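You operate a simulated robot arm through the tools that you are given. There is no shell and no other tool. Be economical: measure what you need, move in short steps, check, and stop when the job is done.

You run a simulated two-armed robot. Do the job below in one go: nothing can be reset, and whatever is moved stays where it is left.

TASK
Open the left cupboard door, fetch the red socket wrench from the top of the packing table and stand it on the floor of the left cupboard and shut the door again. Put one of the teal boxes from the blue table on the steel table. Fetch the rubber plug from the blue table and set it in the silver tray on the battery bench. Take the silver box labelled "M10" from the blue table and leave it in the blue pan. Put the box marked "bearing" from the middle shelf of the steel rack on the battery bench and the box that says "seal kit" on the bottom shelf of the steel rack. Any order will do. Set down upright: socket wrench, teal box.

Only the result counts: the job must be done as asked and must still hold three seconds after the hand-in. Knocking over, shifting, dropping, spilling or breaking anything else fails it. Lids that push on must go on centred and level and be pressed home; caps that screw on are set level and turned clockwise until they are tight.

THE ROBOT
Two 7-joint arms with two-finger parallel grippers on one trunk, on a base that drives. Base frame: it is fixed to the floor where the robot stands at the start and does not move with it; the origin is under the middle of the robot, x ahead of it, y to its left, z up. Readings come in cm, rad, newtons and seconds.
The left shoulder is at the start at [6, 14.7, 39.3], the right one opposite. Each reaches about 86.6 cm from its shoulder. Places, roughly: battery bench [-130, 570, 90]; blue box, pink box, purple box [-250, 550, 100]; blue pan (29x16x8 cm) [-220, 240, 90]; bottom shelf of the steel rack [-270, 540, 20]; floor of the left cupboard [500, -20, 10]; left cupboard door [500, 10, 40]; rubber plug (4x4x4 cm) [-240, 370, 90]; silver box [-225, 275, 100]; silver tray on the battery bench (13x17 cm) [-146, 552, 88]; socket wrench [450, 0, 100]; steel table [-90, 370, 90]; teal box [-250, 375, 100]. Payload 3.43 kg a hand.
The tool frame of a hand sits at the grasp point between the pads (the TCP): z along the fingers, y along the line on which they close. The tips reach 3 cm beyond it. The gripper opens to 9.4 cm. The fingers are 2.8 cm wide and 1 cm thick; the gripper's body (5 by 9.6 cm) begins 5.5 cm behind the TCP.
Orientation is that of the tool frame in the base frame, as [roll, pitch, yaw] about the fixed x, y, z axes, in that order (R = Rz(yaw) Ry(pitch) Rx(roll)). With the fingers straight down and closing along the base's y, the tool's x points along the base's -x, its y along +y and its z along -z.

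THE INTERFACE
- The arms move only by the tool move_arm. It takes "left_increments", "right_increments" or both (then of equal length, played together; a hand with none holds still); each is a list of rows, each an object (a shift or turn left out is 0, a gripper value left out holds the last) with "travel": the shift along the base's x, y, z in units of 30 mm (1.0 is 30 mm), a list of three; "turn": the turn, a rotation vector about the base's x, y, z in units of 6 degrees (1.0 is 6 degrees), a list of three; "grip": the opening, from 0 (shut) to 1 (fully open). In form: [{"travel": [dx, dy, dz], "turn": [rx, ry, rz], "grip": grip}, ...]. A call has 1 to 10 rows; each row shifts and turns the commanded pose from where the row before left it. A call with a number of a shift or a turn outside -1 to 1 is refused whole. A row lasts 0.2 s, in which the tool goes at most 5 cm and 0.15 rad; a call with a longer step from one row to the next is refused whole, and so is a gripper value outside its range. A pose out of reach is approached as far as the arm can. The call stops where the force on the tool passes 40 N (or 10 N more than at its start, if that is more) or the arm is blocked; 0.2 s more then pass. The fingers move at their own pace (about 7.2 cm/s each) and stop on an object; they squeeze with about 26 N. The grip force told is the motor's: it shows also when the fingers shut on nothing. Time passes only in rows, and 0.2 s behind the last, so rows that do not move let the fingers close. The reply holds the time, the measured pose of the TCP, the force on the tool along the base axes, the opening and the grip force, in the units named above and with some noise, with the torque about the TCP (base axes, N m) and any sound that the robot's microphone picked up, and new pictures: "show" is both (left out), scene, wrist or none (wrist: the cameras of the hands that moved).
- Cameras (640 x 400 px; columns grow to the right, rows downward): "scene" is now at [5.09, -1.01, 104.75]; the picture's right is [-0.08, -1.00, 0.00], its down [-0.38, 0.03, -0.92] and it looks along [0.92, -0.07, -0.38] (base axes); focal length 286 px, centre (320, 200). "left" rides on the left gripper at [7.6, -1.4, -10.3] in its tool frame; the picture's right is [0.18, 0.98, 0.00], its down [-0.75, 0.14, -0.64] and it looks along [-0.63, 0.12, 0.77] (tool axes); focal length 243 px, centre (320, 200). "right" rides on the right gripper at [7.6, 1.4, -10.2] in its tool frame; the picture's right is [-0.18, 0.98, 0.00], its down [-0.75, -0.14, -0.64] and it looks along [-0.63, -0.12, 0.77] (tool axes); focal length 243 px, centre (320, 200). There is no depth. A picture from a camera that has moved, and an enlarged one, comes with that camera's place and axes in the base frame and with its lens. The place of the scene camera against the robot may be out by one fixed shift of up to 1.8 cm in any direction.
- lift_body(by): slides the trunk up (or, below 0, down) by that many cm; the arms and the scene camera ride with it, the base frame stays. It gives what a move gives, with no picture.
- base_move(legs): drives the robot by 1 to 6 legs, each [ahead, left, turn to the left] in cm, cm and rad, along the robot's own axes; the way and the turn of a leg run together, so that a leg with both is an arc; at most 150 cm and 3.142 rad a leg. The arms and the cameras ride along, it lands a little off, and it stops where it bumps. It gives what a move gives, and a new picture of the scene camera.
- aim_head(pan, tilt): turns the head with the scene camera to pan (to the left, within 1.501 rad either way) and tilt (down, from -0.506 to 1.204), counted from straight ahead of the robot. It gives what a move gives, and a new picture of the scene camera.
- close_up(camera, box): a new picture of the part [left, top, right, bottom] of that camera's present view, enlarged. No time passes.
- sign_off(): hands the job in; it is judged then, once.

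Go step by step. Nothing tells you exact positions but the pictures and the camera data: compare them with the known pose of the tool, close in by small moves and look again before you grip or let go. The budget is 207 turns and 260 pictures, counting those below and the enlarged ones. Unless the task says otherwise, let go and move clear before handing in.

The tools are called after "Request:" by a JSON object that holds its "fn" and its "kwargs". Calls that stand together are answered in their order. move_arm: Moves the arms, as the interface text tells. Its arguments: {"type":"object","properties":{"left_increments":{"type":"array","items":{"type":"object","properties":{"travel":{"type":"array","items":{"type":"number"}},"turn":{"type":"array","items":{"type":"number"}},"grip":{"type":"number"}}}},"right_increments":{"type":"array","items":{"type":"object","properties":{"travel":{"type":"array","items":{"type":"number"}},"turn":{"type":"array","items":{"type":"number"}},"grip":{"type":"number"}}}},"show":{"type":"string","enum":["both","scene","wrist","none"]}},"required":[]} The other tools are called the same way: lift_body (by) slides the trunk up or down; base_move (legs) drives the base; aim_head (pan, tilt) turns the head that bears the scene camera; close_up (camera, box) takes an enlarged picture of a part of a camera's view; sign_off () hands the job in.

At the start:

```text
time_s: 0.0
left_position: [42.41, 15.14, 75.16]
left_tool_rot: [3.139, -0.001, -3.14]
left_wrist_force: [-0.5, -0.2, -0.2]
left_torque: [0.02, 0.0, -0.04]
left_grip_width: 9.4
left_gripper_force: 0.0
right_position: [41.55, -17.32, 74.14]
right_tool_rot: [-3.141, 0.0, -3.141]
right_wrist_force: [1.0, -0.5, -0.3]
right_torque: [-0.02, -0.02, 0.0]
right_grip_width: 9.39
right_gripper_force: 0.0
trunk travel left (down, up): [-10.0, 15.0]
robot x, y, heading: [-0.05, -0.19, 0.001]
head pan, tilt: [-0.079, 0.391]
```

scene: 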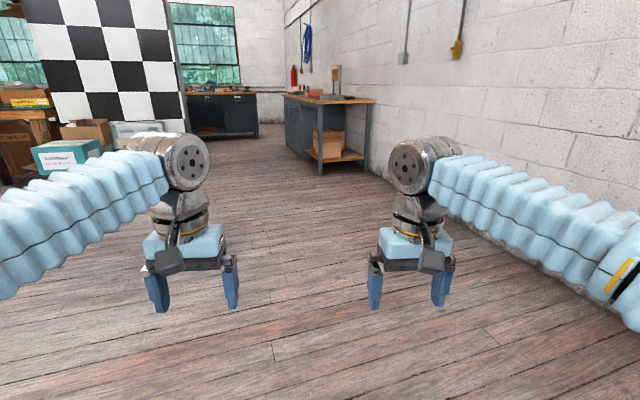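
right: 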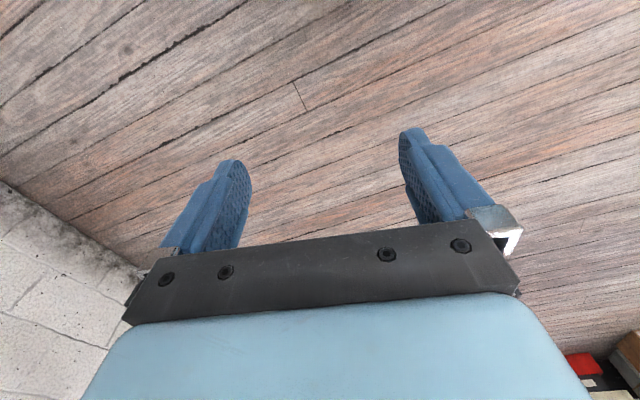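
left: 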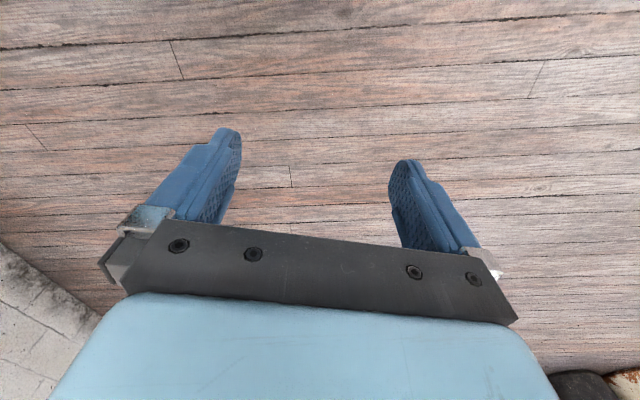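

I see a packing table ahead, roughly 4 m away. I'll zoom in on it first.

Request:
{"fn": "close_up", "kwargs": {"camera": "scene", "box": [240, 50, 400, 190]}}

Request:
{"fn": "aim_head", "kwargs": {"pan": 1.5, "tilt": 0.2}}

```text
2.86 times, centred on (320, 120) of scene
camera zoom: at [5.09, -1.01, 104.75], right [-0.08, -1.0, 0.0], down [-0.38, 0.03, -0.92], along [0.92, -0.07, -0.38], focal length 818 px, centre (320, 429)
```

zoom: 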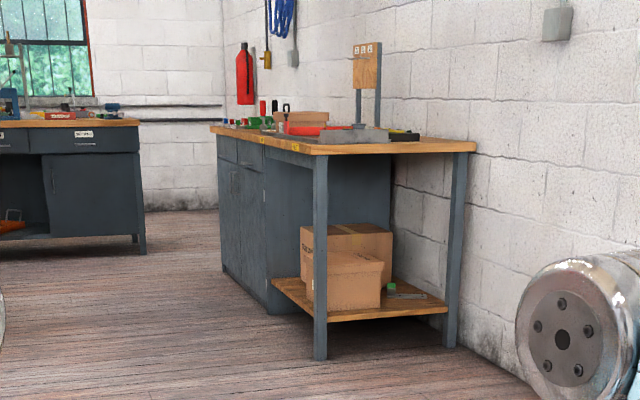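

```text
time_s: 1.6
left_position: [42.44, 15.13, 75.26]
left_tool_rot: [-3.141, 0.0, 3.141]
left_wrist_force: [0.0, 0.7, 0.2]
left_torque: [0.0, -0.01, -0.02]
left_grip_width: 9.4
left_gripper_force: 0.1
right_position: [41.52, -17.34, 74.16]
right_tool_rot: [3.141, 0.001, 3.141]
right_wrist_force: [-0.2, 0.0, 0.3]
right_torque: [-0.01, 0.0, 0.01]
right_grip_width: 9.41
right_gripper_force: 0.1
trunk travel left (down, up): [-10.0, 15.0]
robot x, y, heading: [-0.04, -0.11, 0.004]
head pan, tilt: [1.499, 0.201]
camera scene: at [-3.49, 9.01, 106.53], right [1.0, -0.07, 0.0], down [-0.01, -0.2, -0.98], along [0.07, 0.98, -0.2], focal length 286 px, centre (320, 200)
```

scene: 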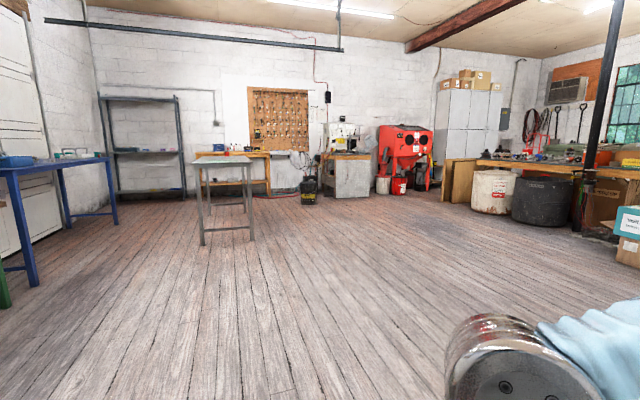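

The packing table's cupboard doors face roughly +y (to the robot's left). I'll drive to its front side and turn to face it.

Request:
{"fn": "base_move", "kwargs": {"legs": [[150, 40, 0], [150, 40, 0], [140, 40, 0], [0, 0, -1.4]]}}

Request:
{"fn": "aim_head", "kwargs": {"pan": 0, "tilt": 0.5}}

```text
refused: leg 1 is longer than a leg can be; nothing moved
```

```text
time_s: 3.2
left_position: [42.41, 15.08, 75.13]
left_tool_rot: [3.141, -0.001, -3.141]
left_wrist_force: [0.4, -0.1, -0.2]
left_torque: [0.03, -0.01, 0.0]
left_grip_width: 9.41
left_gripper_force: 0.1
right_position: [41.53, -17.34, 74.07]
right_tool_rot: [3.14, 0.0, -3.141]
right_wrist_force: [1.0, -0.3, -0.7]
right_torque: [-0.04, 0.03, 0.0]
right_grip_width: 9.38
right_gripper_force: 0.1
trunk travel left (down, up): [-10.0, 15.0]
robot x, y, heading: [0.11, 0.06, -0.003]
head pan, tilt: [0.0, 0.499]
camera scene: at [4.94, -0.27, 103.76], right [0.0, -1.0, 0.0], down [-0.48, 0.0, -0.88], along [0.88, 0.0, -0.48], focal length 286 px, centre (320, 200)
```

scene: 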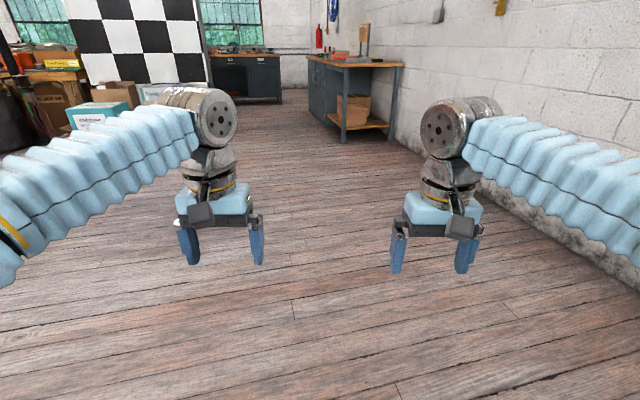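

The way ahead is clear; same drive with shorter legs.

Request:
{"fn": "base_move", "kwargs": {"legs": [[140, 36, 0], [140, 36, 0], [140, 36, 0], [0, 0, -1.4]]}}

```text
time_s: 27.4
left_position: [443.15, 57.75, 75.25]
left_tool_rot: [3.141, -0.001, 1.737]
left_wrist_force: [0.4, -0.5, 0.4]
left_torque: [0.0, 0.01, 0.0]
left_grip_width: 9.39
left_gripper_force: 0.1
right_position: [411.06, 53.32, 74.18]
right_tool_rot: [-3.141, 0.0, 1.736]
right_wrist_force: [-0.2, -0.1, -0.4]
right_torque: [0.0, 0.01, -0.01]
right_grip_width: 9.37
right_gripper_force: 0.2
trunk travel left (down, up): [-10.0, 15.0]
robot x, y, heading: [421.01, 96.49, -1.405]
head pan, tilt: [0.0, 0.499]
camera scene: at [421.12, 90.75, 103.76], right [-0.99, -0.16, 0.0], down [-0.08, 0.47, -0.88], along [0.14, -0.87, -0.48], focal length 286 px, centre (320, 200)
```

scene: 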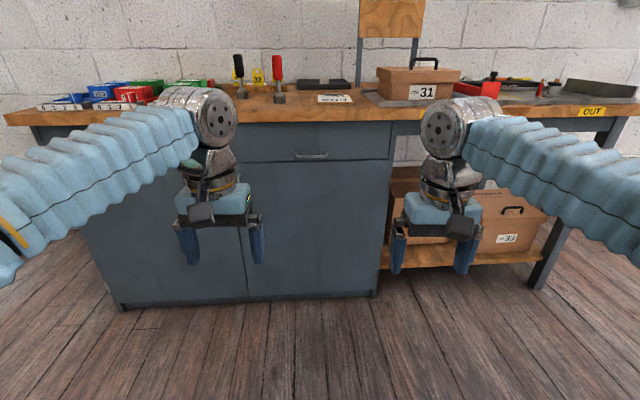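

Two doors are visible beneath drawers, with the red wrench standing on top. I'll look closely at the left door and the wrench.

Request:
{"fn": "close_up", "kwargs": {"camera": "scene", "box": [40, 100, 400, 325]}}

Request:
{"fn": "close_up", "kwargs": {"camera": "scene", "box": [200, 40, 360, 140]}}

```text
1.78 times, centred on (220, 212) of scene
camera zoom: at [421.12, 90.75, 103.76], right [-0.99, -0.16, 0.0], down [-0.08, 0.47, -0.88], along [0.14, -0.87, -0.48], focal length 509 px, centre (498, 178)
```

zoom: 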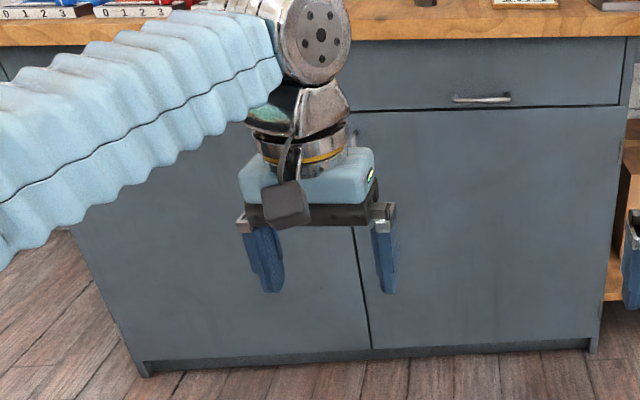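

```text
4.00 times, centred on (280, 90) of scene
camera zoom: at [421.12, 90.75, 103.76], right [-0.99, -0.16, 0.0], down [-0.08, 0.47, -0.88], along [0.14, -0.87, -0.48], focal length 1145 px, centre (480, 640)
```

zoom: 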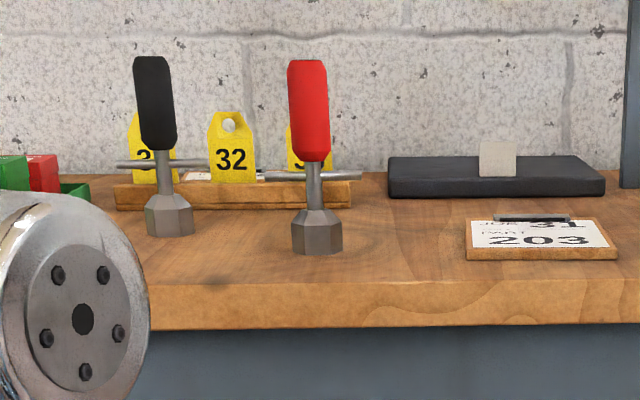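

The handle of the left door is hidden behind the left arm. I'll square up to the bench and shift left so I'm looking between the arms at the door seam.

Request:
{"fn": "base_move", "kwargs": {"legs": [[0, 0, 0.075], [0, 25, 0]]}}

Request:
{"fn": "close_up", "kwargs": {"camera": "scene", "box": [80, 80, 440, 305]}}

```text
time_s: 29.6
left_position: [470.43, 65.21, 75.14]
left_tool_rot: [-3.14, 0.0, 1.803]
left_wrist_force: [0.7, 0.3, 0.4]
left_torque: [-0.01, -0.03, -0.04]
left_grip_width: 9.39
left_gripper_force: 0.0
right_position: [438.44, 58.47, 74.18]
right_tool_rot: [-3.142, -0.001, 1.802]
right_wrist_force: [-0.3, 0.4, -0.7]
right_torque: [-0.01, -0.02, 0.0]
right_grip_width: 9.4
right_gripper_force: 0.0
trunk travel left (down, up): [-10.0, 15.0]
robot x, y, heading: [445.91, 103.13, -1.341]
head pan, tilt: [0.0, 0.499]
camera scene: at [446.09, 96.74, 103.76], right [-0.97, -0.23, 0.0], down [-0.11, 0.47, -0.88], along [0.2, -0.85, -0.48], focal length 286 px, centre (320, 200)
```

scene: 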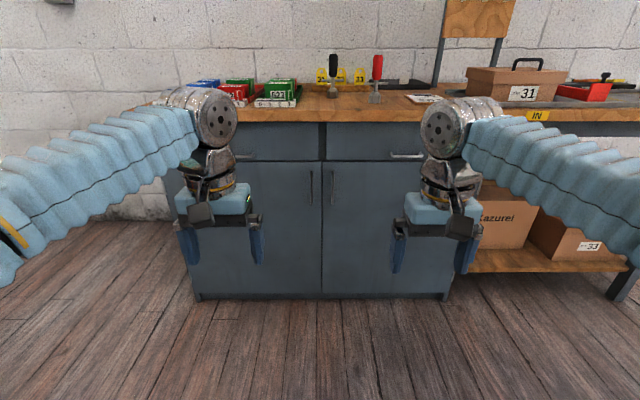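

```text
1.78 times, centred on (260, 192) of scene
camera zoom: at [446.09, 96.74, 103.76], right [-0.97, -0.23, 0.0], down [-0.11, 0.47, -0.88], along [0.2, -0.85, -0.48], focal length 509 px, centre (427, 213)
```

zoom: 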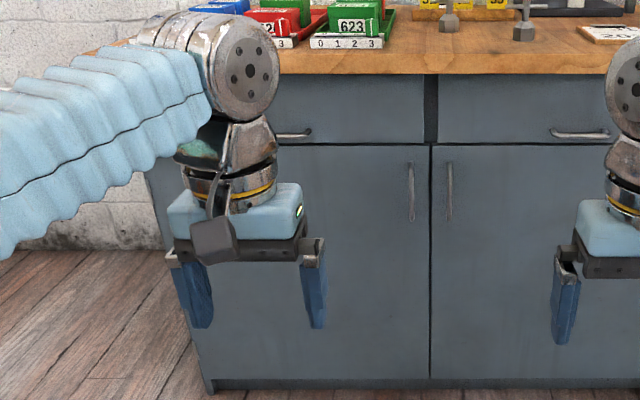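

The left door's vertical bar handle is by the seam (about z 52–65), hinge on the left. I'll stand a bit to the right and nearer, and pitch both hands forward by 48°.

Request:
{"fn": "base_move", "kwargs": {"legs": [[22, -25, 0]]}}

Request:
{"fn": "move_arm", "kwargs": {"left_increments": [{"turn": [-0.974, -0.228, 0]}, {"turn": [-0.974, -0.228, 0]}, {"turn": [-0.974, -0.228, 0]}, {"turn": [-0.974, -0.228, 0]}, {"turn": [-0.974, -0.228, 0]}, {"turn": [-0.974, -0.228, 0]}, {"turn": [-0.974, -0.228, 0]}, {"turn": [-0.974, -0.228, 0]}], "right_increments": [{"travel": [0, 0, 0.9], "turn": [-0.974, -0.228, 0]}, {"travel": [0, 0, 0.9], "turn": [-0.974, -0.228, 0]}, {"travel": [0, 0, 0.9], "turn": [-0.974, -0.228, 0]}, {"travel": [0, 0, 0.9], "turn": [-0.974, -0.228, 0]}, {"travel": [0, 0, 0.9], "turn": [-0.974, -0.228, 0]}, {"travel": [0, 0, 0.9], "turn": [-0.974, -0.228, 0]}, {"travel": [0, 0, 0.9], "turn": [-0.974, -0.228, 0]}, {"travel": [0, 0, 0.9], "turn": [-0.974, -0.228, 0]}], "show": "both"}}

```text
time_s: 31.8
left_position: [451.23, 37.97, 75.26]
left_tool_rot: [-3.141, 0.0, 1.801]
left_wrist_force: [0.6, -0.8, 0.0]
left_torque: [-0.01, -0.01, 0.0]
left_grip_width: 9.38
left_gripper_force: 0.0
right_position: [419.42, 31.22, 74.18]
right_tool_rot: [3.141, 0.0, 1.801]
right_wrist_force: [1.0, 0.9, -0.2]
right_torque: [0.01, 0.0, 0.02]
right_grip_width: 9.41
right_gripper_force: 0.0
trunk travel left (down, up): [-10.0, 15.0]
robot x, y, heading: [426.89, 75.52, -1.342]
head pan, tilt: [0.0, 0.499]
camera scene: at [427.01, 69.44, 103.76], right [-0.97, -0.23, 0.0], down [-0.11, 0.47, -0.88], along [0.2, -0.85, -0.48], focal length 286 px, centre (320, 200)
```

scene: 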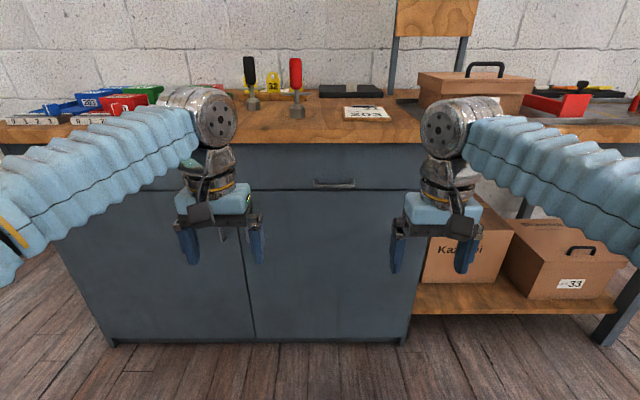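

```text
time_s: 33.6
left_position: [451.34, 37.92, 75.24]
left_tool_rot: [3.141, 0.838, 1.804]
left_wrist_force: [0.5, -0.1, 0.1]
left_torque: [0.0, -0.01, -0.01]
left_grip_width: 9.41
left_gripper_force: 0.2
right_position: [419.46, 31.21, 95.85]
right_tool_rot: [-3.14, 0.839, 1.803]
right_wrist_force: [-0.5, -0.1, -1.3]
right_torque: [-0.01, -0.02, 0.02]
right_grip_width: 9.41
right_gripper_force: 0.0
trunk travel left (down, up): [-10.0, 15.0]
robot x, y, heading: [426.68, 75.74, -1.336]
head pan, tilt: [0.0, 0.499]
camera scene: at [427.0, 69.43, 103.76], right [-0.97, -0.23, 0.0], down [-0.11, 0.47, -0.88], along [0.2, -0.85, -0.48], focal length 286 px, centre (320, 200)
camera right: at [417.96, 43.83, 97.02], right [0.98, 0.11, 0.14], down [-0.13, -0.06, 0.99], along [0.11, -0.99, -0.04], focal length 243 px, centre (320, 200)
camera left: at [446.99, 49.83, 76.37], right [0.93, 0.34, -0.14], down [0.14, 0.01, 0.99], along [0.34, -0.94, -0.04], focal length 243 px, centre (320, 200)
```

scene: 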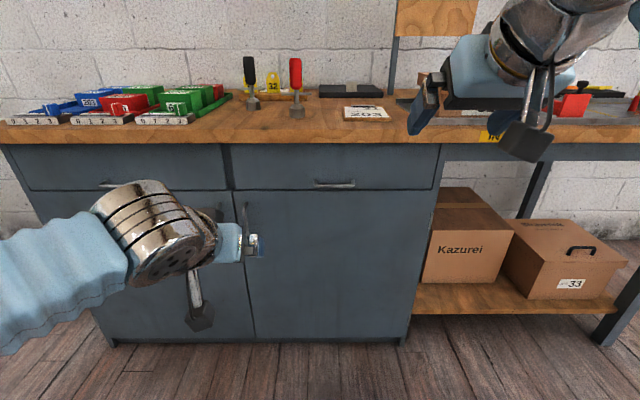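
right: 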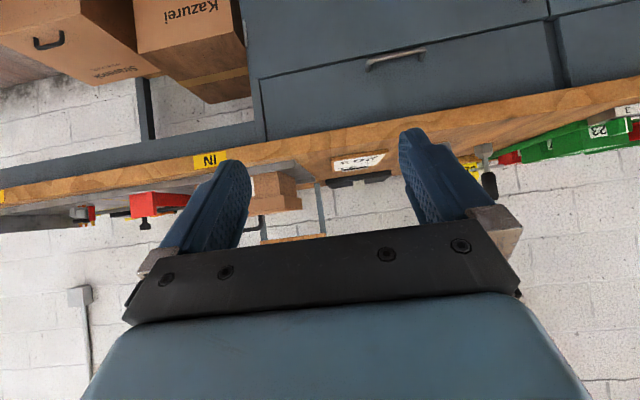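
left: 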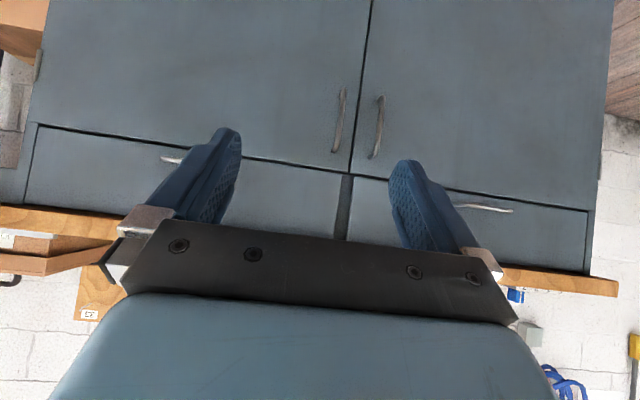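

I triangulated: handle ≈ [468.8, 12.9, 53–66]; red wrench handle ≈ [452, −9.5, 97] standing on a top at z≈86. I'll bring the right hand in line with the wrench, left hand back, lift the trunk and close in.

Request:
{"fn": "move_arm", "kwargs": {"right_increments": [{"travel": [0.892, 0.212, 0]}, {"travel": [0.892, 0.212, 0]}, {"travel": [0.892, 0.212, 0]}, {"travel": [0.892, 0.212, 0]}, {"travel": [0.892, 0.212, 0]}, {"travel": [0.892, 0.212, 0]}, {"travel": [0.892, 0.212, 0]}, {"travel": [0.892, 0.212, 0]}], "left_increments": [{"travel": [0.39, 0.52, -0.3]}, {"travel": [0.39, 0.52, -0.3]}, {"travel": [0.39, 0.52, -0.3]}, {"travel": [0.39, 0.52, -0.3]}, {"travel": [0.39, 0.52, -0.3]}, {"travel": [0.39, 0.52, -0.3]}, {"travel": [0.39, 0.52, -0.3]}, {"travel": [0.39, 0.52, -0.3]}], "show": "none"}}

Request:
{"fn": "lift_body", "kwargs": {"by": 14}}

Request:
{"fn": "base_move", "kwargs": {"legs": [[22, 0, 0]]}}

Request:
{"fn": "close_up", "kwargs": {"camera": "right", "box": [160, 40, 480, 240]}}

```text
time_s: 35.4
left_position: [460.48, 50.25, 67.95]
left_tool_rot: [3.14, 0.837, 1.802]
left_wrist_force: [-0.7, 0.1, 0.9]
left_torque: [0.02, 0.01, 0.03]
left_grip_width: 9.39
left_gripper_force: 0.0
right_position: [440.96, 36.45, 95.9]
right_tool_rot: [-3.14, 0.838, 1.799]
right_wrist_force: [-0.4, 0.1, 0.1]
right_torque: [0.0, -0.02, 0.03]
right_grip_width: 9.41
right_gripper_force: 0.1
trunk travel left (down, up): [-10.0, 15.0]
robot x, y, heading: [426.8, 75.51, -1.342]
head pan, tilt: [0.0, 0.499]
```

```text
time_s: 37.1
left_position: [460.45, 50.32, 81.85]
left_tool_rot: [-3.141, 0.839, 1.803]
left_wrist_force: [0.1, -0.4, 0.1]
left_torque: [0.02, 0.01, 0.02]
left_grip_width: 9.38
left_gripper_force: 0.1
right_position: [440.89, 36.46, 109.88]
right_tool_rot: [3.141, 0.838, 1.804]
right_wrist_force: [-0.6, 0.2, 0.6]
right_torque: [0.0, 0.0, 0.0]
right_grip_width: 9.38
right_gripper_force: 0.1
trunk travel left (down, up): [-24.0, 1.0]
robot x, y, heading: [427.1, 75.97, -1.339]
head pan, tilt: [0.0, 0.499]
```

```text
time_s: 38.8
left_position: [465.44, 29.33, 81.96]
left_tool_rot: [3.14, 0.837, 1.801]
left_wrist_force: [-0.3, 0.5, 0.0]
left_torque: [0.01, 0.0, 0.03]
left_grip_width: 9.42
left_gripper_force: 0.0
right_position: [445.79, 15.41, 109.89]
right_tool_rot: [-3.14, 0.839, 1.802]
right_wrist_force: [-0.8, -0.2, 0.0]
right_torque: [-0.03, -0.02, 0.01]
right_grip_width: 9.37
right_gripper_force: 0.0
trunk travel left (down, up): [-24.0, 1.0]
robot x, y, heading: [431.85, 54.7, -1.341]
head pan, tilt: [0.0, 0.499]
camera scene: at [431.94, 48.43, 117.76], right [-0.97, -0.23, 0.0], down [-0.11, 0.47, -0.88], along [0.2, -0.85, -0.48], focal length 286 px, centre (320, 200)
```

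scene: 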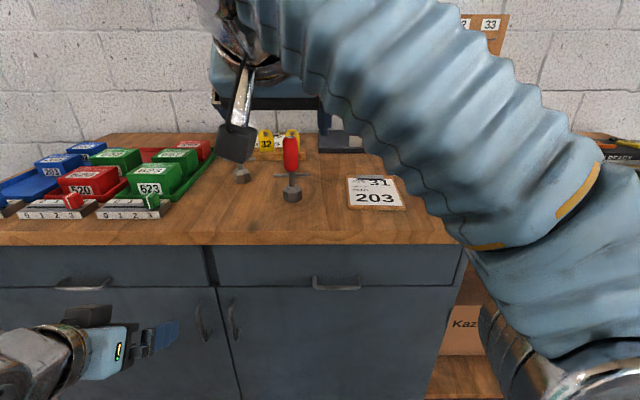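

```text
2.00 times, centred on (320, 140) of right
camera zoom: at [444.3, 28.05, 111.07], right [0.99, 0.1, 0.14], down [-0.13, -0.06, 0.99], along [0.11, -0.99, -0.04], focal length 485 px, centre (320, 320)
```

zoom: 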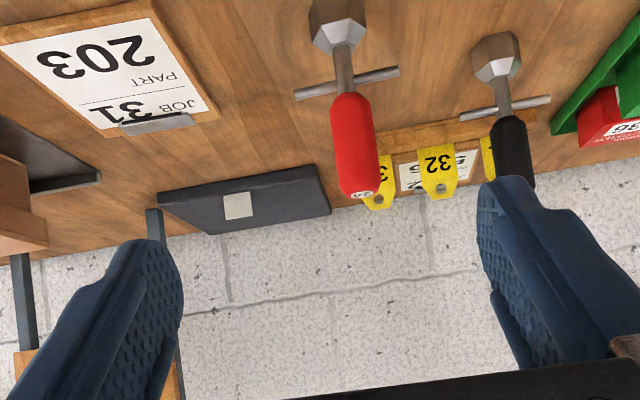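

Lines of sight are too parallel here; I'll lower the right hand to handle height and use its own parallax.

Request:
{"fn": "move_arm", "kwargs": {"right_increments": [{"travel": [0.1, 0, -0.9]}, {"travel": [0.1, 0, -0.9]}, {"travel": [0.1, 0, -0.9]}, {"travel": [0.1, 0, -0.9]}], "show": "none"}}

Request:
{"fn": "close_up", "kwargs": {"camera": "right", "box": [160, 40, 480, 240]}}

```text
time_s: 39.8
left_position: [465.47, 29.34, 81.92]
left_tool_rot: [-3.141, 0.837, 1.801]
left_wrist_force: [0.2, 0.0, -0.4]
left_torque: [-0.01, 0.01, 0.01]
left_grip_width: 9.42
left_gripper_force: 0.0
right_position: [446.77, 15.35, 99.05]
right_tool_rot: [-3.141, 0.837, 1.8]
right_wrist_force: [-0.5, 0.2, -1.0]
right_torque: [0.02, -0.01, 0.01]
right_grip_width: 9.44
right_gripper_force: 0.1
trunk travel left (down, up): [-24.0, 1.0]
robot x, y, heading: [431.86, 55.12, -1.34]
head pan, tilt: [0.0, 0.499]
```

```text
2.00 times, centred on (320, 140) of right
camera zoom: at [445.33, 28.04, 100.27], right [0.99, 0.1, 0.14], down [-0.13, -0.06, 0.99], along [0.11, -0.99, -0.04], focal length 485 px, centre (320, 320)
```

zoom: 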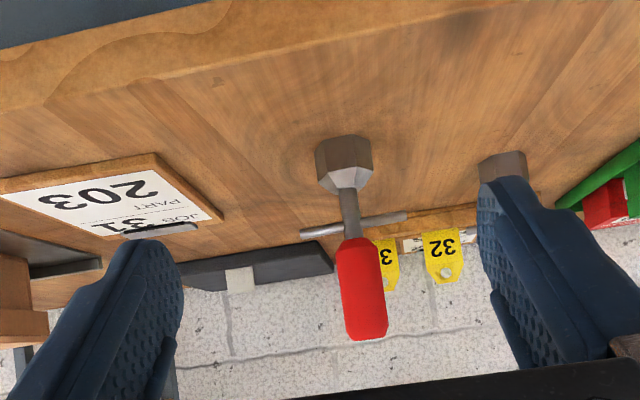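

The wrench handle is at about [452.5, −6.7, 97]. Moving the open right hand onto it.

Request:
{"fn": "move_arm", "kwargs": {"right_increments": [{"travel": [0.2375, -0.919, -0.03]}, {"travel": [0.2375, -0.919, -0.03]}, {"travel": [0.2375, -0.919, -0.03]}, {"travel": [0.2375, -0.919, -0.03]}, {"travel": [0.2375, -0.919, -0.03]}, {"travel": [0.2375, -0.919, -0.03]}, {"travel": [0.2375, -0.919, -0.03]}, {"travel": [0.2375, -0.919, -0.03]}], "show": "both"}}

```text
time_s: 41.6
left_position: [465.36, 29.41, 82.13]
left_tool_rot: [-3.141, 0.838, 1.801]
left_wrist_force: [-0.5, -0.3, -0.1]
left_torque: [-0.02, 0.0, 0.03]
left_grip_width: 9.41
left_gripper_force: 0.2
right_position: [452.39, -6.26, 97.9]
right_tool_rot: [-3.14, 0.838, 1.801]
right_wrist_force: [-0.9, 1.1, 0.3]
right_torque: [-0.02, -0.03, 0.03]
right_grip_width: 9.41
right_gripper_force: 0.0
right hand out of reach, approached as far as the arm can: row 8
trunk travel left (down, up): [-24.0, 1.0]
robot x, y, heading: [431.62, 54.77, -1.337]
head pan, tilt: [0.0, 0.499]
camera scene: at [431.88, 48.46, 117.77], right [-0.97, -0.23, 0.0], down [-0.11, 0.47, -0.88], along [0.2, -0.86, -0.48], focal length 286 px, centre (320, 200)
camera right: at [450.93, 6.39, 99.1], right [0.99, 0.1, 0.14], down [-0.13, -0.06, 0.99], along [0.11, -0.99, -0.04], focal length 243 px, centre (320, 200)
```

scene: 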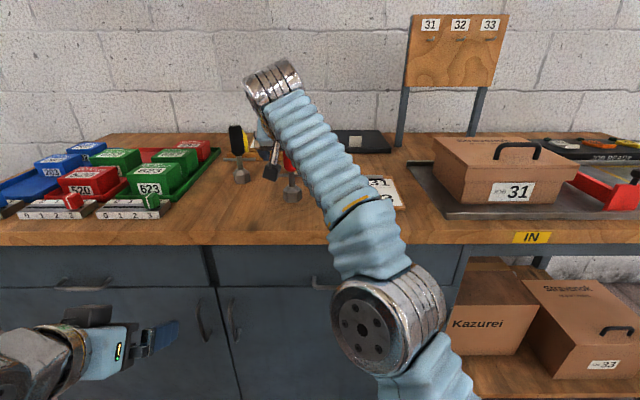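
right: 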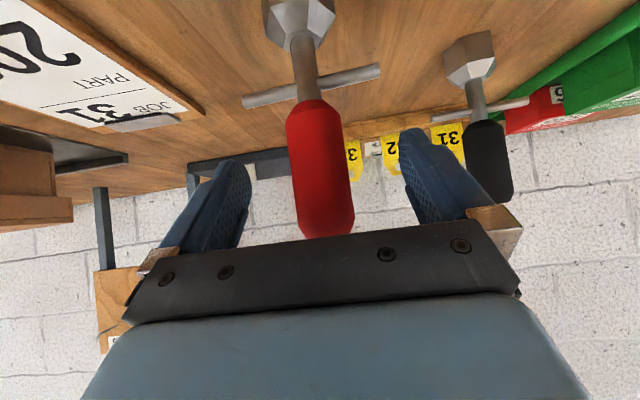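

The handle sits between the fingers; closing.

Request:
{"fn": "move_arm", "kwargs": {"right_increments": [{"grip": 0}, {"grip": 0}, {"grip": 0}, {"grip": 0}], "show": "wrist"}}

```text
time_s: 42.6
left_position: [465.41, 29.25, 81.95]
left_tool_rot: [-3.141, 0.839, 1.801]
left_wrist_force: [0.3, 0.4, 0.0]
left_torque: [0.03, 0.0, -0.01]
left_grip_width: 9.41
left_gripper_force: 0.1
right_position: [452.55, -6.34, 97.8]
right_tool_rot: [3.141, 0.838, 1.802]
right_wrist_force: [-0.3, -0.5, -0.2]
right_torque: [-0.03, 0.04, -0.01]
right_grip_width: 3.57
right_gripper_force: 25.7
trunk travel left (down, up): [-24.0, 1.0]
robot x, y, heading: [431.87, 54.57, -1.34]
head pan, tilt: [0.0, 0.499]
camera right: at [451.01, 6.38, 99.07], right [0.99, 0.1, 0.14], down [-0.13, -0.06, 0.99], along [0.11, -0.99, -0.04], focal length 243 px, centre (320, 200)
```

right: 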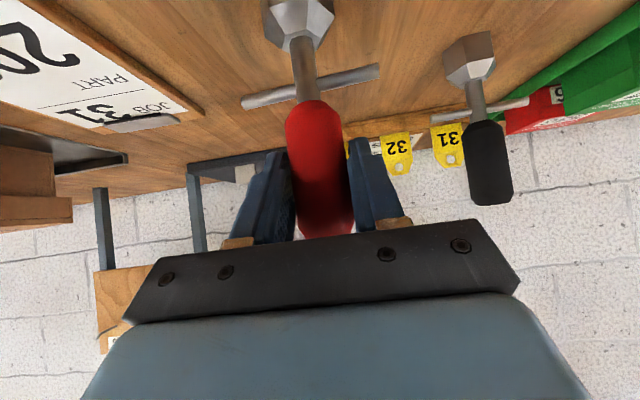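

Gripped (3.6 cm). Lift, draw back, and then back off the base.

Request:
{"fn": "move_arm", "kwargs": {"right_increments": [{"travel": [0, 0, 0.8]}, {"travel": [0, 0, 0.9]}, {"travel": [0, 0, 0.9]}, {"travel": [-0.231, 0.973, 0]}, {"travel": [-0.231, 0.973, 0]}, {"travel": [-0.231, 0.973, 0]}, {"travel": [-0.231, 0.973, 0]}, {"travel": [-0.231, 0.973, 0]}, {"travel": [-0.231, 0.973, 0]}, {"travel": [-0.231, 0.973, 0]}], "show": "none"}}

Request:
{"fn": "base_move", "kwargs": {"legs": [[-20, 0, 0]]}}

Request:
{"fn": "lift_body", "kwargs": {"by": -14}}

Request:
{"fn": "move_arm", "kwargs": {"right_increments": [{"travel": [-0.9, -0.21, 0]}, {"travel": [-0.9, -0.21, 0]}, {"travel": [-0.9, -0.21, 0]}, {"travel": [-0.9, -0.21, 0]}, {"travel": [-0.9, -0.21, 0]}, {"travel": [-0.9, -0.21, 0]}, {"travel": [-0.9, -0.21, 0]}, {"travel": [-0.9, -0.21, 0]}], "show": "both"}}

```text
time_s: 44.8
left_position: [465.35, 29.17, 82.07]
left_tool_rot: [-3.141, 0.837, 1.802]
left_wrist_force: [0.2, -0.1, -0.2]
left_torque: [-0.01, 0.02, -0.01]
left_grip_width: 9.36
left_gripper_force: 0.1
right_position: [444.47, 16.43, 102.17]
right_tool_rot: [-3.141, 0.838, 1.799]
right_wrist_force: [-0.6, 0.2, -2.6]
right_torque: [0.01, 0.03, -0.03]
right_grip_width: 3.53
right_gripper_force: 25.9
right hand out of reach, approached as far as the arm can: row 1, 2, 3
trunk travel left (down, up): [-24.0, 1.0]
robot x, y, heading: [431.58, 54.59, -1.34]
head pan, tilt: [0.0, 0.499]
```

```text
time_s: 46.4
left_position: [460.83, 48.54, 82.01]
left_tool_rot: [-3.141, 0.836, 1.798]
left_wrist_force: [1.2, -0.2, -0.5]
left_torque: [-0.01, 0.02, 0.01]
left_grip_width: 9.4
left_gripper_force: 0.0
right_position: [439.86, 35.91, 102.24]
right_tool_rot: [-3.14, 0.837, 1.798]
right_wrist_force: [0.6, -0.3, -2.2]
right_torque: [0.02, 0.01, 0.03]
right_grip_width: 3.54
right_gripper_force: 25.6
trunk travel left (down, up): [-24.0, 1.0]
robot x, y, heading: [427.45, 74.03, -1.34]
head pan, tilt: [0.0, 0.499]
camera scene: at [427.4, 67.87, 117.75], right [-0.97, -0.22, 0.0], down [-0.11, 0.47, -0.88], along [0.2, -0.86, -0.48], focal length 286 px, centre (320, 200)
```

scene: 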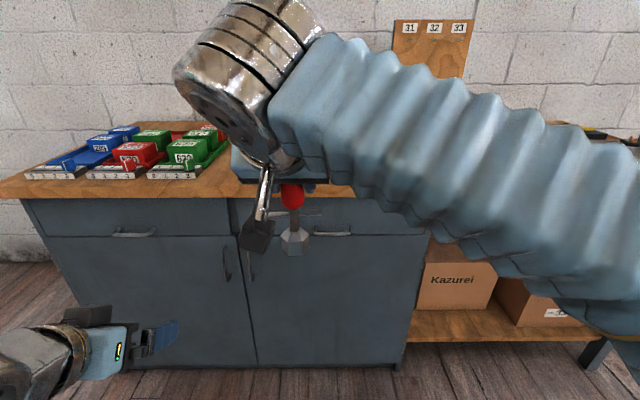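

```text
time_s: 48.0
left_position: [460.87, 48.51, 67.91]
left_tool_rot: [-3.141, 0.837, 1.799]
left_wrist_force: [0.5, -0.2, -0.6]
left_torque: [0.02, -0.04, -0.01]
left_grip_width: 9.41
left_gripper_force: 0.0
right_position: [439.91, 35.89, 88.21]
right_tool_rot: [3.141, 0.838, 1.799]
right_wrist_force: [0.2, 0.4, -2.3]
right_torque: [0.06, 0.03, 0.01]
right_grip_width: 3.56
right_gripper_force: 25.8
trunk travel left (down, up): [-10.0, 15.0]
robot x, y, heading: [427.48, 74.3, -1.346]
head pan, tilt: [0.0, 0.499]
```

```text
time_s: 49.9
left_position: [460.84, 48.76, 67.9]
left_tool_rot: [3.141, 0.837, 1.799]
left_wrist_force: [0.4, -0.7, 0.1]
left_torque: [0.04, 0.0, -0.03]
left_grip_width: 9.38
left_gripper_force: 0.0
right_position: [418.35, 30.7, 88.11]
right_tool_rot: [-3.138, 0.839, 1.799]
right_wrist_force: [0.4, 0.4, -2.8]
right_torque: [0.02, -0.01, -0.01]
right_grip_width: 3.51
right_gripper_force: 25.8
trunk travel left (down, up): [-10.0, 15.0]
robot x, y, heading: [427.18, 73.92, -1.347]
head pan, tilt: [0.0, 0.499]
camera scene: at [427.4, 67.89, 103.76], right [-0.97, -0.22, 0.0], down [-0.11, 0.47, -0.88], along [0.2, -0.86, -0.48], focal length 286 px, centre (320, 200)
camera right: at [416.87, 43.36, 89.41], right [0.99, 0.1, 0.14], down [-0.13, -0.06, 0.99], along [0.11, -0.99, -0.04], focal length 243 px, centre (320, 200)
```

scene: 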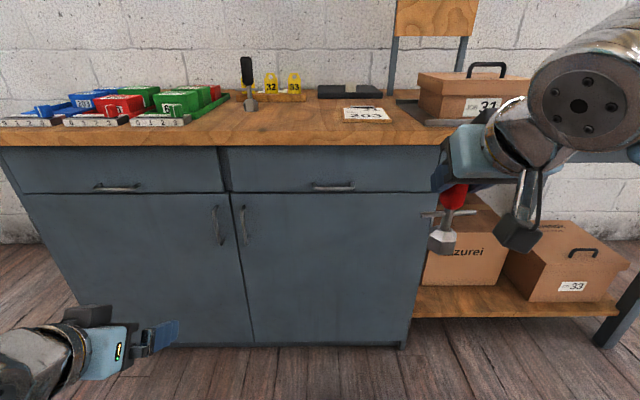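
right: 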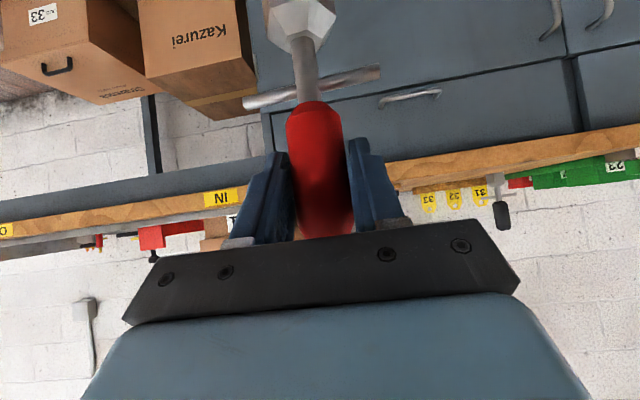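

Wrench is held clear. Now the left hand towards the door handle, tilting closer to horizontal.

Request:
{"fn": "move_arm", "kwargs": {"left_increments": [{"travel": [0.215, -0.94, -0.296], "turn": [-0.975, -0.222, 0]}, {"travel": [0.215, -0.94, -0.296], "turn": [-0.975, -0.222, 0]}, {"travel": [0.215, -0.94, -0.296], "turn": [-0.975, -0.222, 0]}, {"travel": [0.215, -0.94, -0.296], "turn": [-0.975, -0.222, 0]}, {"travel": [0.215, -0.94, -0.296], "grip": 0.6}, {"travel": [0.215, -0.94, -0.296]}, {"travel": [0.215, -0.94, -0.296]}, {"travel": [0.215, -0.94, -0.296]}, {"travel": [0.215, -0.94, -0.296]}], "show": "both"}}

```text
time_s: 51.9
left_position: [467.12, 23.04, 60.27]
left_tool_rot: [-3.138, 1.256, 1.802]
left_wrist_force: [0.0, -0.1, -0.3]
left_torque: [0.0, 0.01, 0.02]
left_grip_width: 5.64
left_gripper_force: 0.0
left hand out of reach, approached as far as the arm can: row 4
right_position: [418.27, 30.59, 88.21]
right_tool_rot: [-3.142, 0.839, 1.796]
right_wrist_force: [0.2, 0.2, -3.5]
right_torque: [0.02, -0.02, 0.01]
right_grip_width: 3.5
right_gripper_force: 26.4
trunk travel left (down, up): [-10.0, 15.0]
robot x, y, heading: [427.4, 74.35, -1.343]
head pan, tilt: [0.0, 0.499]
camera scene: at [427.37, 67.91, 103.76], right [-0.97, -0.22, 0.0], down [-0.11, 0.47, -0.88], along [0.2, -0.86, -0.48], focal length 286 px, centre (320, 200)
camera left: at [462.92, 34.37, 56.22], right [0.94, 0.28, -0.18], down [0.05, 0.4, 0.92], along [0.32, -0.87, 0.36], focal length 243 px, centre (320, 200)
```

scene: 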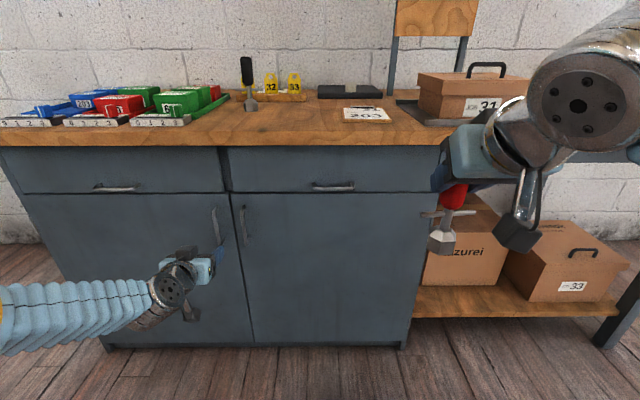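
left: 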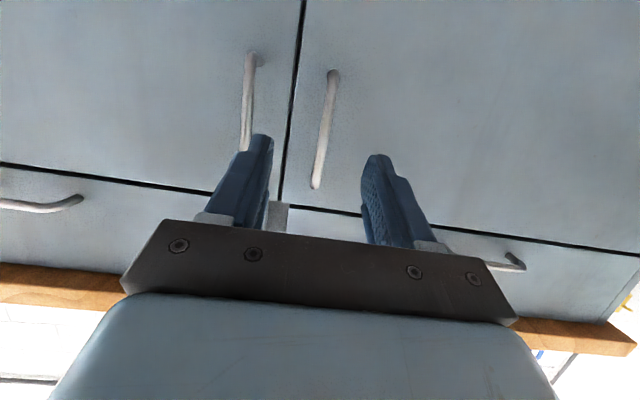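

Handle lies between the fingers about 10 cm ahead. Advance and close on it.

Request:
{"fn": "move_arm", "kwargs": {"left_increments": [{"travel": [0.225, -0.76, -0.1]}, {"travel": [0.225, -0.76, -0.1]}, {"travel": [0.225, -0.76, -0.1]}, {"travel": [0.225, -0.76, -0.1]}, {}], "show": "wrist"}}

```text
time_s: 53.0
left_position: [469.52, 13.57, 59.1]
left_tool_rot: [-3.14, 1.256, 1.801]
left_wrist_force: [0.8, 0.3, 0.0]
left_torque: [-0.01, 0.02, -0.02]
left_grip_width: 5.63
left_gripper_force: 0.2
right_position: [418.34, 30.77, 88.04]
right_tool_rot: [3.141, 0.838, 1.799]
right_wrist_force: [-0.3, 0.3, -2.0]
right_torque: [0.04, 0.03, -0.01]
right_grip_width: 3.52
right_gripper_force: 25.9
trunk travel left (down, up): [-10.0, 15.0]
robot x, y, heading: [427.22, 74.16, -1.341]
head pan, tilt: [0.0, 0.499]
camera left: at [465.51, 25.1, 55.02], right [0.94, 0.28, -0.18], down [0.05, 0.4, 0.92], along [0.32, -0.87, 0.36], focal length 243 px, centre (320, 200)
```

left: 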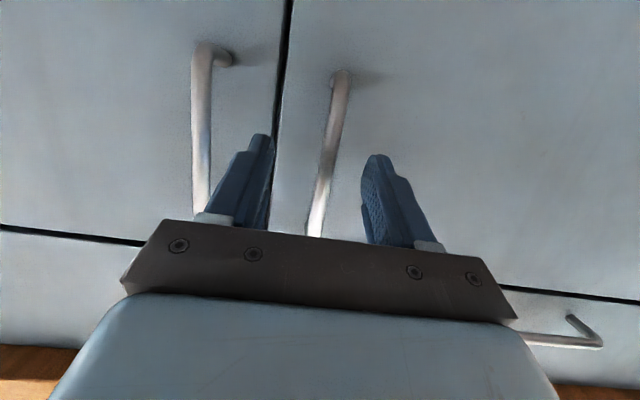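

Request:
{"fn": "move_arm", "kwargs": {"left_increments": [{"travel": [0.04, -0.2, 0]}, {"grip": 0}, {}, {}, {}], "show": "wrist"}}

```text
time_s: 54.2
left_position: [470.05, 13.17, 59.15]
left_tool_rot: [-3.135, 1.258, 1.806]
left_wrist_force: [26.6, 5.1, 1.1]
left_torque: [0.31, -0.36, 0.5]
left_grip_width: 0.97
left_gripper_force: 43.6
right_position: [418.42, 30.76, 88.18]
right_tool_rot: [-3.141, 0.837, 1.799]
right_wrist_force: [0.4, -0.1, -3.0]
right_torque: [0.0, 0.03, 0.01]
right_grip_width: 3.55
right_gripper_force: 26.1
trunk travel left (down, up): [-10.0, 15.0]
robot x, y, heading: [426.98, 74.24, -1.343]
head pan, tilt: [0.0, 0.499]
camera left: at [465.97, 24.6, 55.01], right [0.94, 0.28, -0.18], down [0.05, 0.4, 0.91], along [0.33, -0.87, 0.36], focal length 243 px, centre (320, 200)
```

left: 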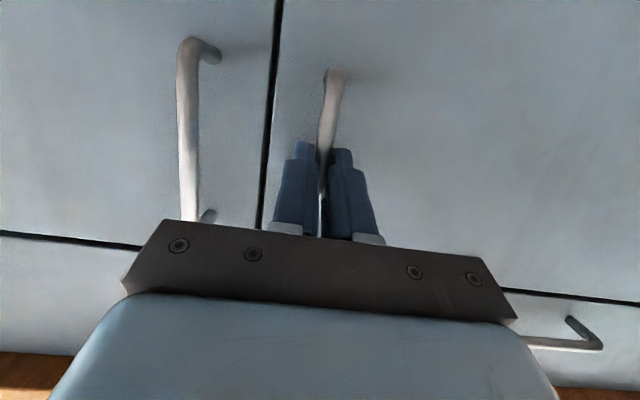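

Handle gripped. Now pull the door open along its arc (hinge about 53 cm to the left), turning the hand with it.

Request:
{"fn": "move_arm", "kwargs": {"left_increments": [{"travel": [0.15, 0.03, 0]}, {"travel": [-0.109, 0.923, 0], "turn": [0, 0, -0.5]}, {"travel": [-0.06, 0.927, 0], "turn": [0, 0, -0.5]}, {"travel": [-0.012, 0.928, 0], "turn": [0, 0, -0.5]}, {"travel": [0.037, 0.927, 0], "turn": [0, 0, -0.5]}], "show": "scene"}}

```text
time_s: 55.5
left_position: [469.81, 24.23, 59.04]
left_tool_rot: [-3.132, 1.256, 1.599]
left_wrist_force: [21.2, -1.1, 3.4]
left_torque: [0.09, -0.44, 0.49]
left_grip_width: 0.97
left_gripper_force: 44.0
right_position: [418.37, 30.83, 88.19]
right_tool_rot: [-3.139, 0.837, 1.799]
right_wrist_force: [0.6, -0.2, -2.2]
right_torque: [0.01, 0.01, -0.02]
right_grip_width: 3.53
right_gripper_force: 26.0
trunk travel left (down, up): [-10.0, 15.0]
robot x, y, heading: [426.93, 73.74, -1.337]
head pan, tilt: [0.0, 0.499]
camera scene: at [427.46, 67.88, 103.76], right [-0.97, -0.22, 0.0], down [-0.11, 0.47, -0.88], along [0.2, -0.86, -0.48], focal length 286 px, centre (320, 200)
```

scene: 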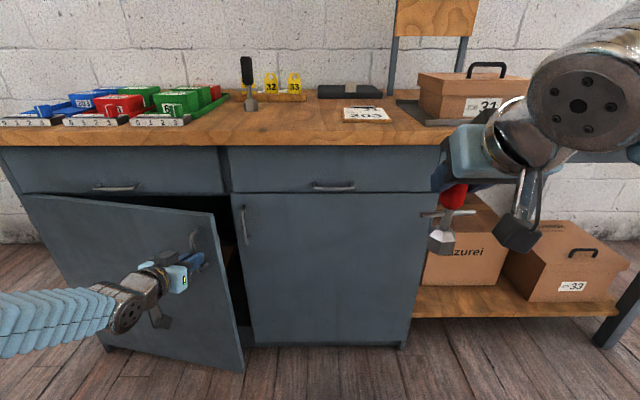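

The door swings freely. Continue the arc.

Request:
{"fn": "move_arm", "kwargs": {"left_increments": [{"travel": [0.185, 0.924, 0], "turn": [0, 0, -0.5]}, {"travel": [0.134, 0.918, 0], "turn": [0, 0, -0.5]}, {"travel": [0.181, 0.91, 0], "turn": [0, 0, -0.5]}, {"travel": [0.229, 0.9, 0], "turn": [0, 0, -0.5]}, {"travel": [0.275, 0.886, 0], "turn": [0, 0, -0.5]}, {"travel": [0.321, 0.871, 0], "turn": [0, 0, -0.5]}, {"travel": [0.366, 0.853, 0], "turn": [0, 0, -0.5]}, {"travel": [0.41, 0.833, 0], "turn": [0, 0, -0.5]}, {"travel": [0.454, 0.81, 0], "turn": [0, 0, -0.5]}], "show": "scene"}}

```text
time_s: 57.5
left_position: [477.42, 48.15, 59.0]
left_tool_rot: [-3.138, 1.256, 1.126]
left_wrist_force: [21.1, -12.2, -5.9]
left_torque: [-0.48, -0.13, 0.52]
left_grip_width: 1.02
left_gripper_force: 43.6
right_position: [418.52, 30.73, 88.14]
right_tool_rot: [-3.14, 0.835, 1.798]
right_wrist_force: [0.6, 0.9, -1.9]
right_torque: [-0.01, -0.02, 0.01]
right_grip_width: 3.5
right_gripper_force: 26.0
trunk travel left (down, up): [-10.0, 15.0]
robot x, y, heading: [427.47, 74.37, -1.344]
head pan, tilt: [0.0, 0.499]
camera scene: at [427.53, 67.81, 103.75], right [-0.97, -0.22, 0.0], down [-0.11, 0.47, -0.88], along [0.2, -0.86, -0.48], focal length 286 px, centre (320, 200)
```

scene: 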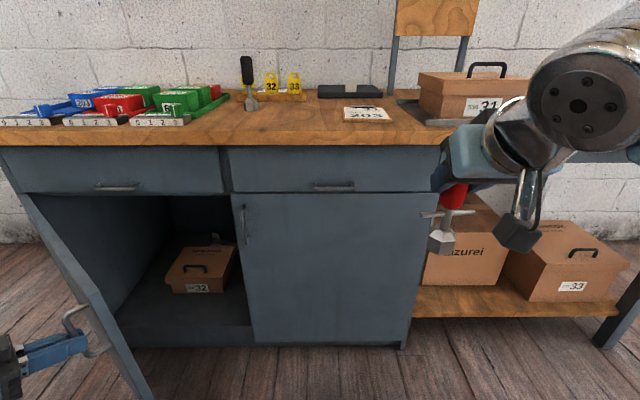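

Door is about 40° open. A little more by the handle, then I'll release.

Request:
{"fn": "move_arm", "kwargs": {"left_increments": [{"travel": [0.56, 0.76, 0], "turn": [0, 0, -0.5]}, {"travel": [0.549, 0.749, 0], "turn": [0, 0, -0.5]}, {"travel": [0.587, 0.718, 0], "turn": [0, 0, -0.5]}, {"travel": [0.625, 0.687, 0], "turn": [0, 0, -0.5]}, {"travel": [0.66, 0.653, 0], "turn": [0, 0, -0.5]}, {"grip": 0.6}, {"grip": 0.6}], "show": "both"}}

```text
time_s: 59.0
left_position: [486.54, 58.73, 59.12]
left_tool_rot: [-3.137, 1.256, 0.856]
left_wrist_force: [-0.2, -1.0, 0.2]
left_torque: [0.0, 0.04, -0.01]
left_grip_width: 5.63
left_gripper_force: 0.1
right_position: [418.34, 30.76, 88.3]
right_tool_rot: [-3.141, 0.837, 1.798]
right_wrist_force: [0.3, -0.8, -3.2]
right_torque: [0.0, -0.01, 0.03]
right_grip_width: 3.53
right_gripper_force: 25.9
trunk travel left (down, up): [-10.0, 15.0]
robot x, y, heading: [427.17, 73.6, -1.344]
head pan, tilt: [0.0, 0.499]
camera scene: at [427.4, 67.88, 103.76], right [-0.97, -0.22, 0.0], down [-0.11, 0.47, -0.88], along [0.2, -0.86, -0.48], focal length 286 px, centre (320, 200)
camera left: at [493.35, 68.77, 55.0], right [0.78, -0.6, -0.18], down [0.36, 0.19, 0.91], along [-0.52, -0.77, 0.36], focal length 243 px, centre (320, 200)
```

scene: 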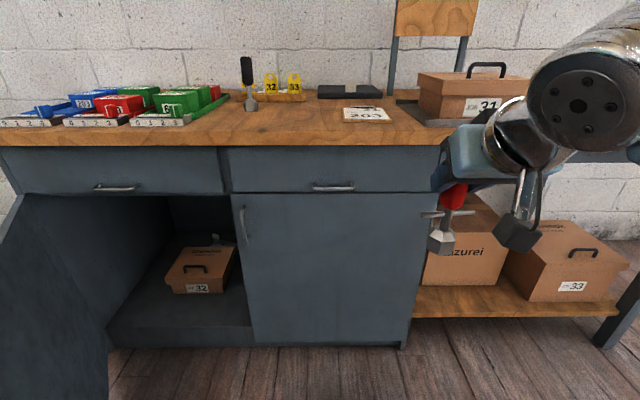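
left: 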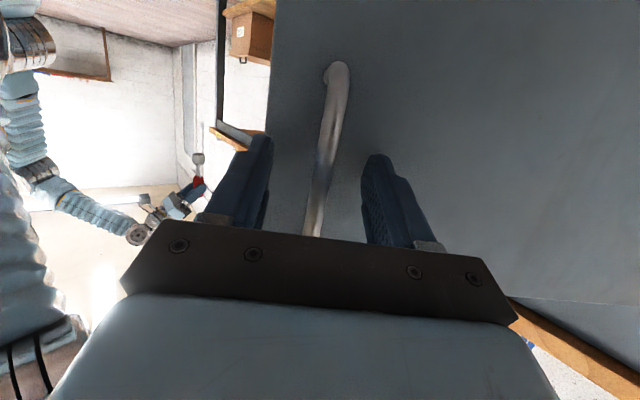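

The door is ~55° open, which leaves a good corridor. I'll back the left hand off the handle, then turn and drive toward the cupboard mouth.

Request:
{"fn": "move_arm", "kwargs": {"left_increments": [{"travel": [0.659, 0.752, 0]}, {"travel": [0.659, 0.752, 0]}, {"travel": [0.659, 0.752, 0]}, {"travel": [0.659, 0.752, 0]}], "show": "none"}}

Request:
{"fn": "base_move", "kwargs": {"legs": [[0, 0, 0.49], [17.9, 1.8, 0]]}}

```text
time_s: 60.0
left_position: [494.25, 67.81, 59.07]
left_tool_rot: [-3.13, 1.255, 0.867]
left_wrist_force: [-0.5, -0.8, 1.2]
left_torque: [0.04, -0.02, -0.04]
left_grip_width: 5.65
left_gripper_force: 0.0
right_position: [418.36, 30.76, 88.2]
right_tool_rot: [-3.14, 0.838, 1.794]
right_wrist_force: [0.3, 0.3, -2.2]
right_torque: [0.03, 0.01, 0.04]
right_grip_width: 3.51
right_gripper_force: 26.4
trunk travel left (down, up): [-10.0, 15.0]
robot x, y, heading: [427.4, 73.6, -1.343]
head pan, tilt: [0.0, 0.499]
```

```text
time_s: 63.0
left_position: [502.35, 88.13, 58.96]
left_tool_rot: [-3.135, 1.257, 1.354]
left_wrist_force: [-0.1, -0.4, 0.3]
left_torque: [0.01, 0.01, 0.03]
left_grip_width: 5.61
left_gripper_force: 0.0
right_position: [453.19, 19.58, 88.18]
right_tool_rot: [3.14, 0.839, 2.291]
right_wrist_force: [-0.7, 0.0, -3.3]
right_torque: [0.05, 0.0, 0.03]
right_grip_width: 3.52
right_gripper_force: 26.0
trunk travel left (down, up): [-10.0, 15.0]
robot x, y, heading: [440.13, 62.12, -0.848]
head pan, tilt: [0.0, 0.499]
camera scene: at [443.22, 57.0, 103.76], right [-0.75, -0.66, 0.0], down [-0.32, 0.36, -0.88], along [0.58, -0.66, -0.48], focal length 286 px, centre (320, 200)
```

scene: 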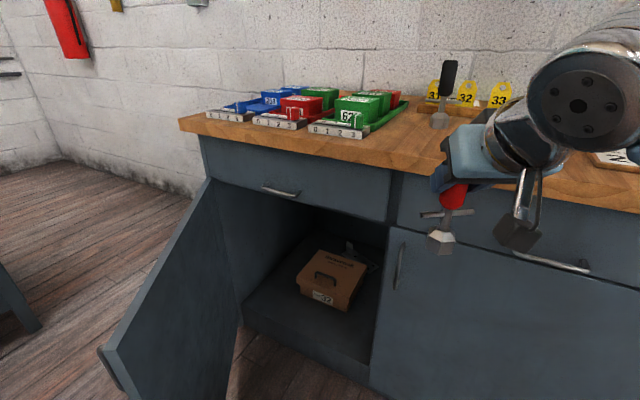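

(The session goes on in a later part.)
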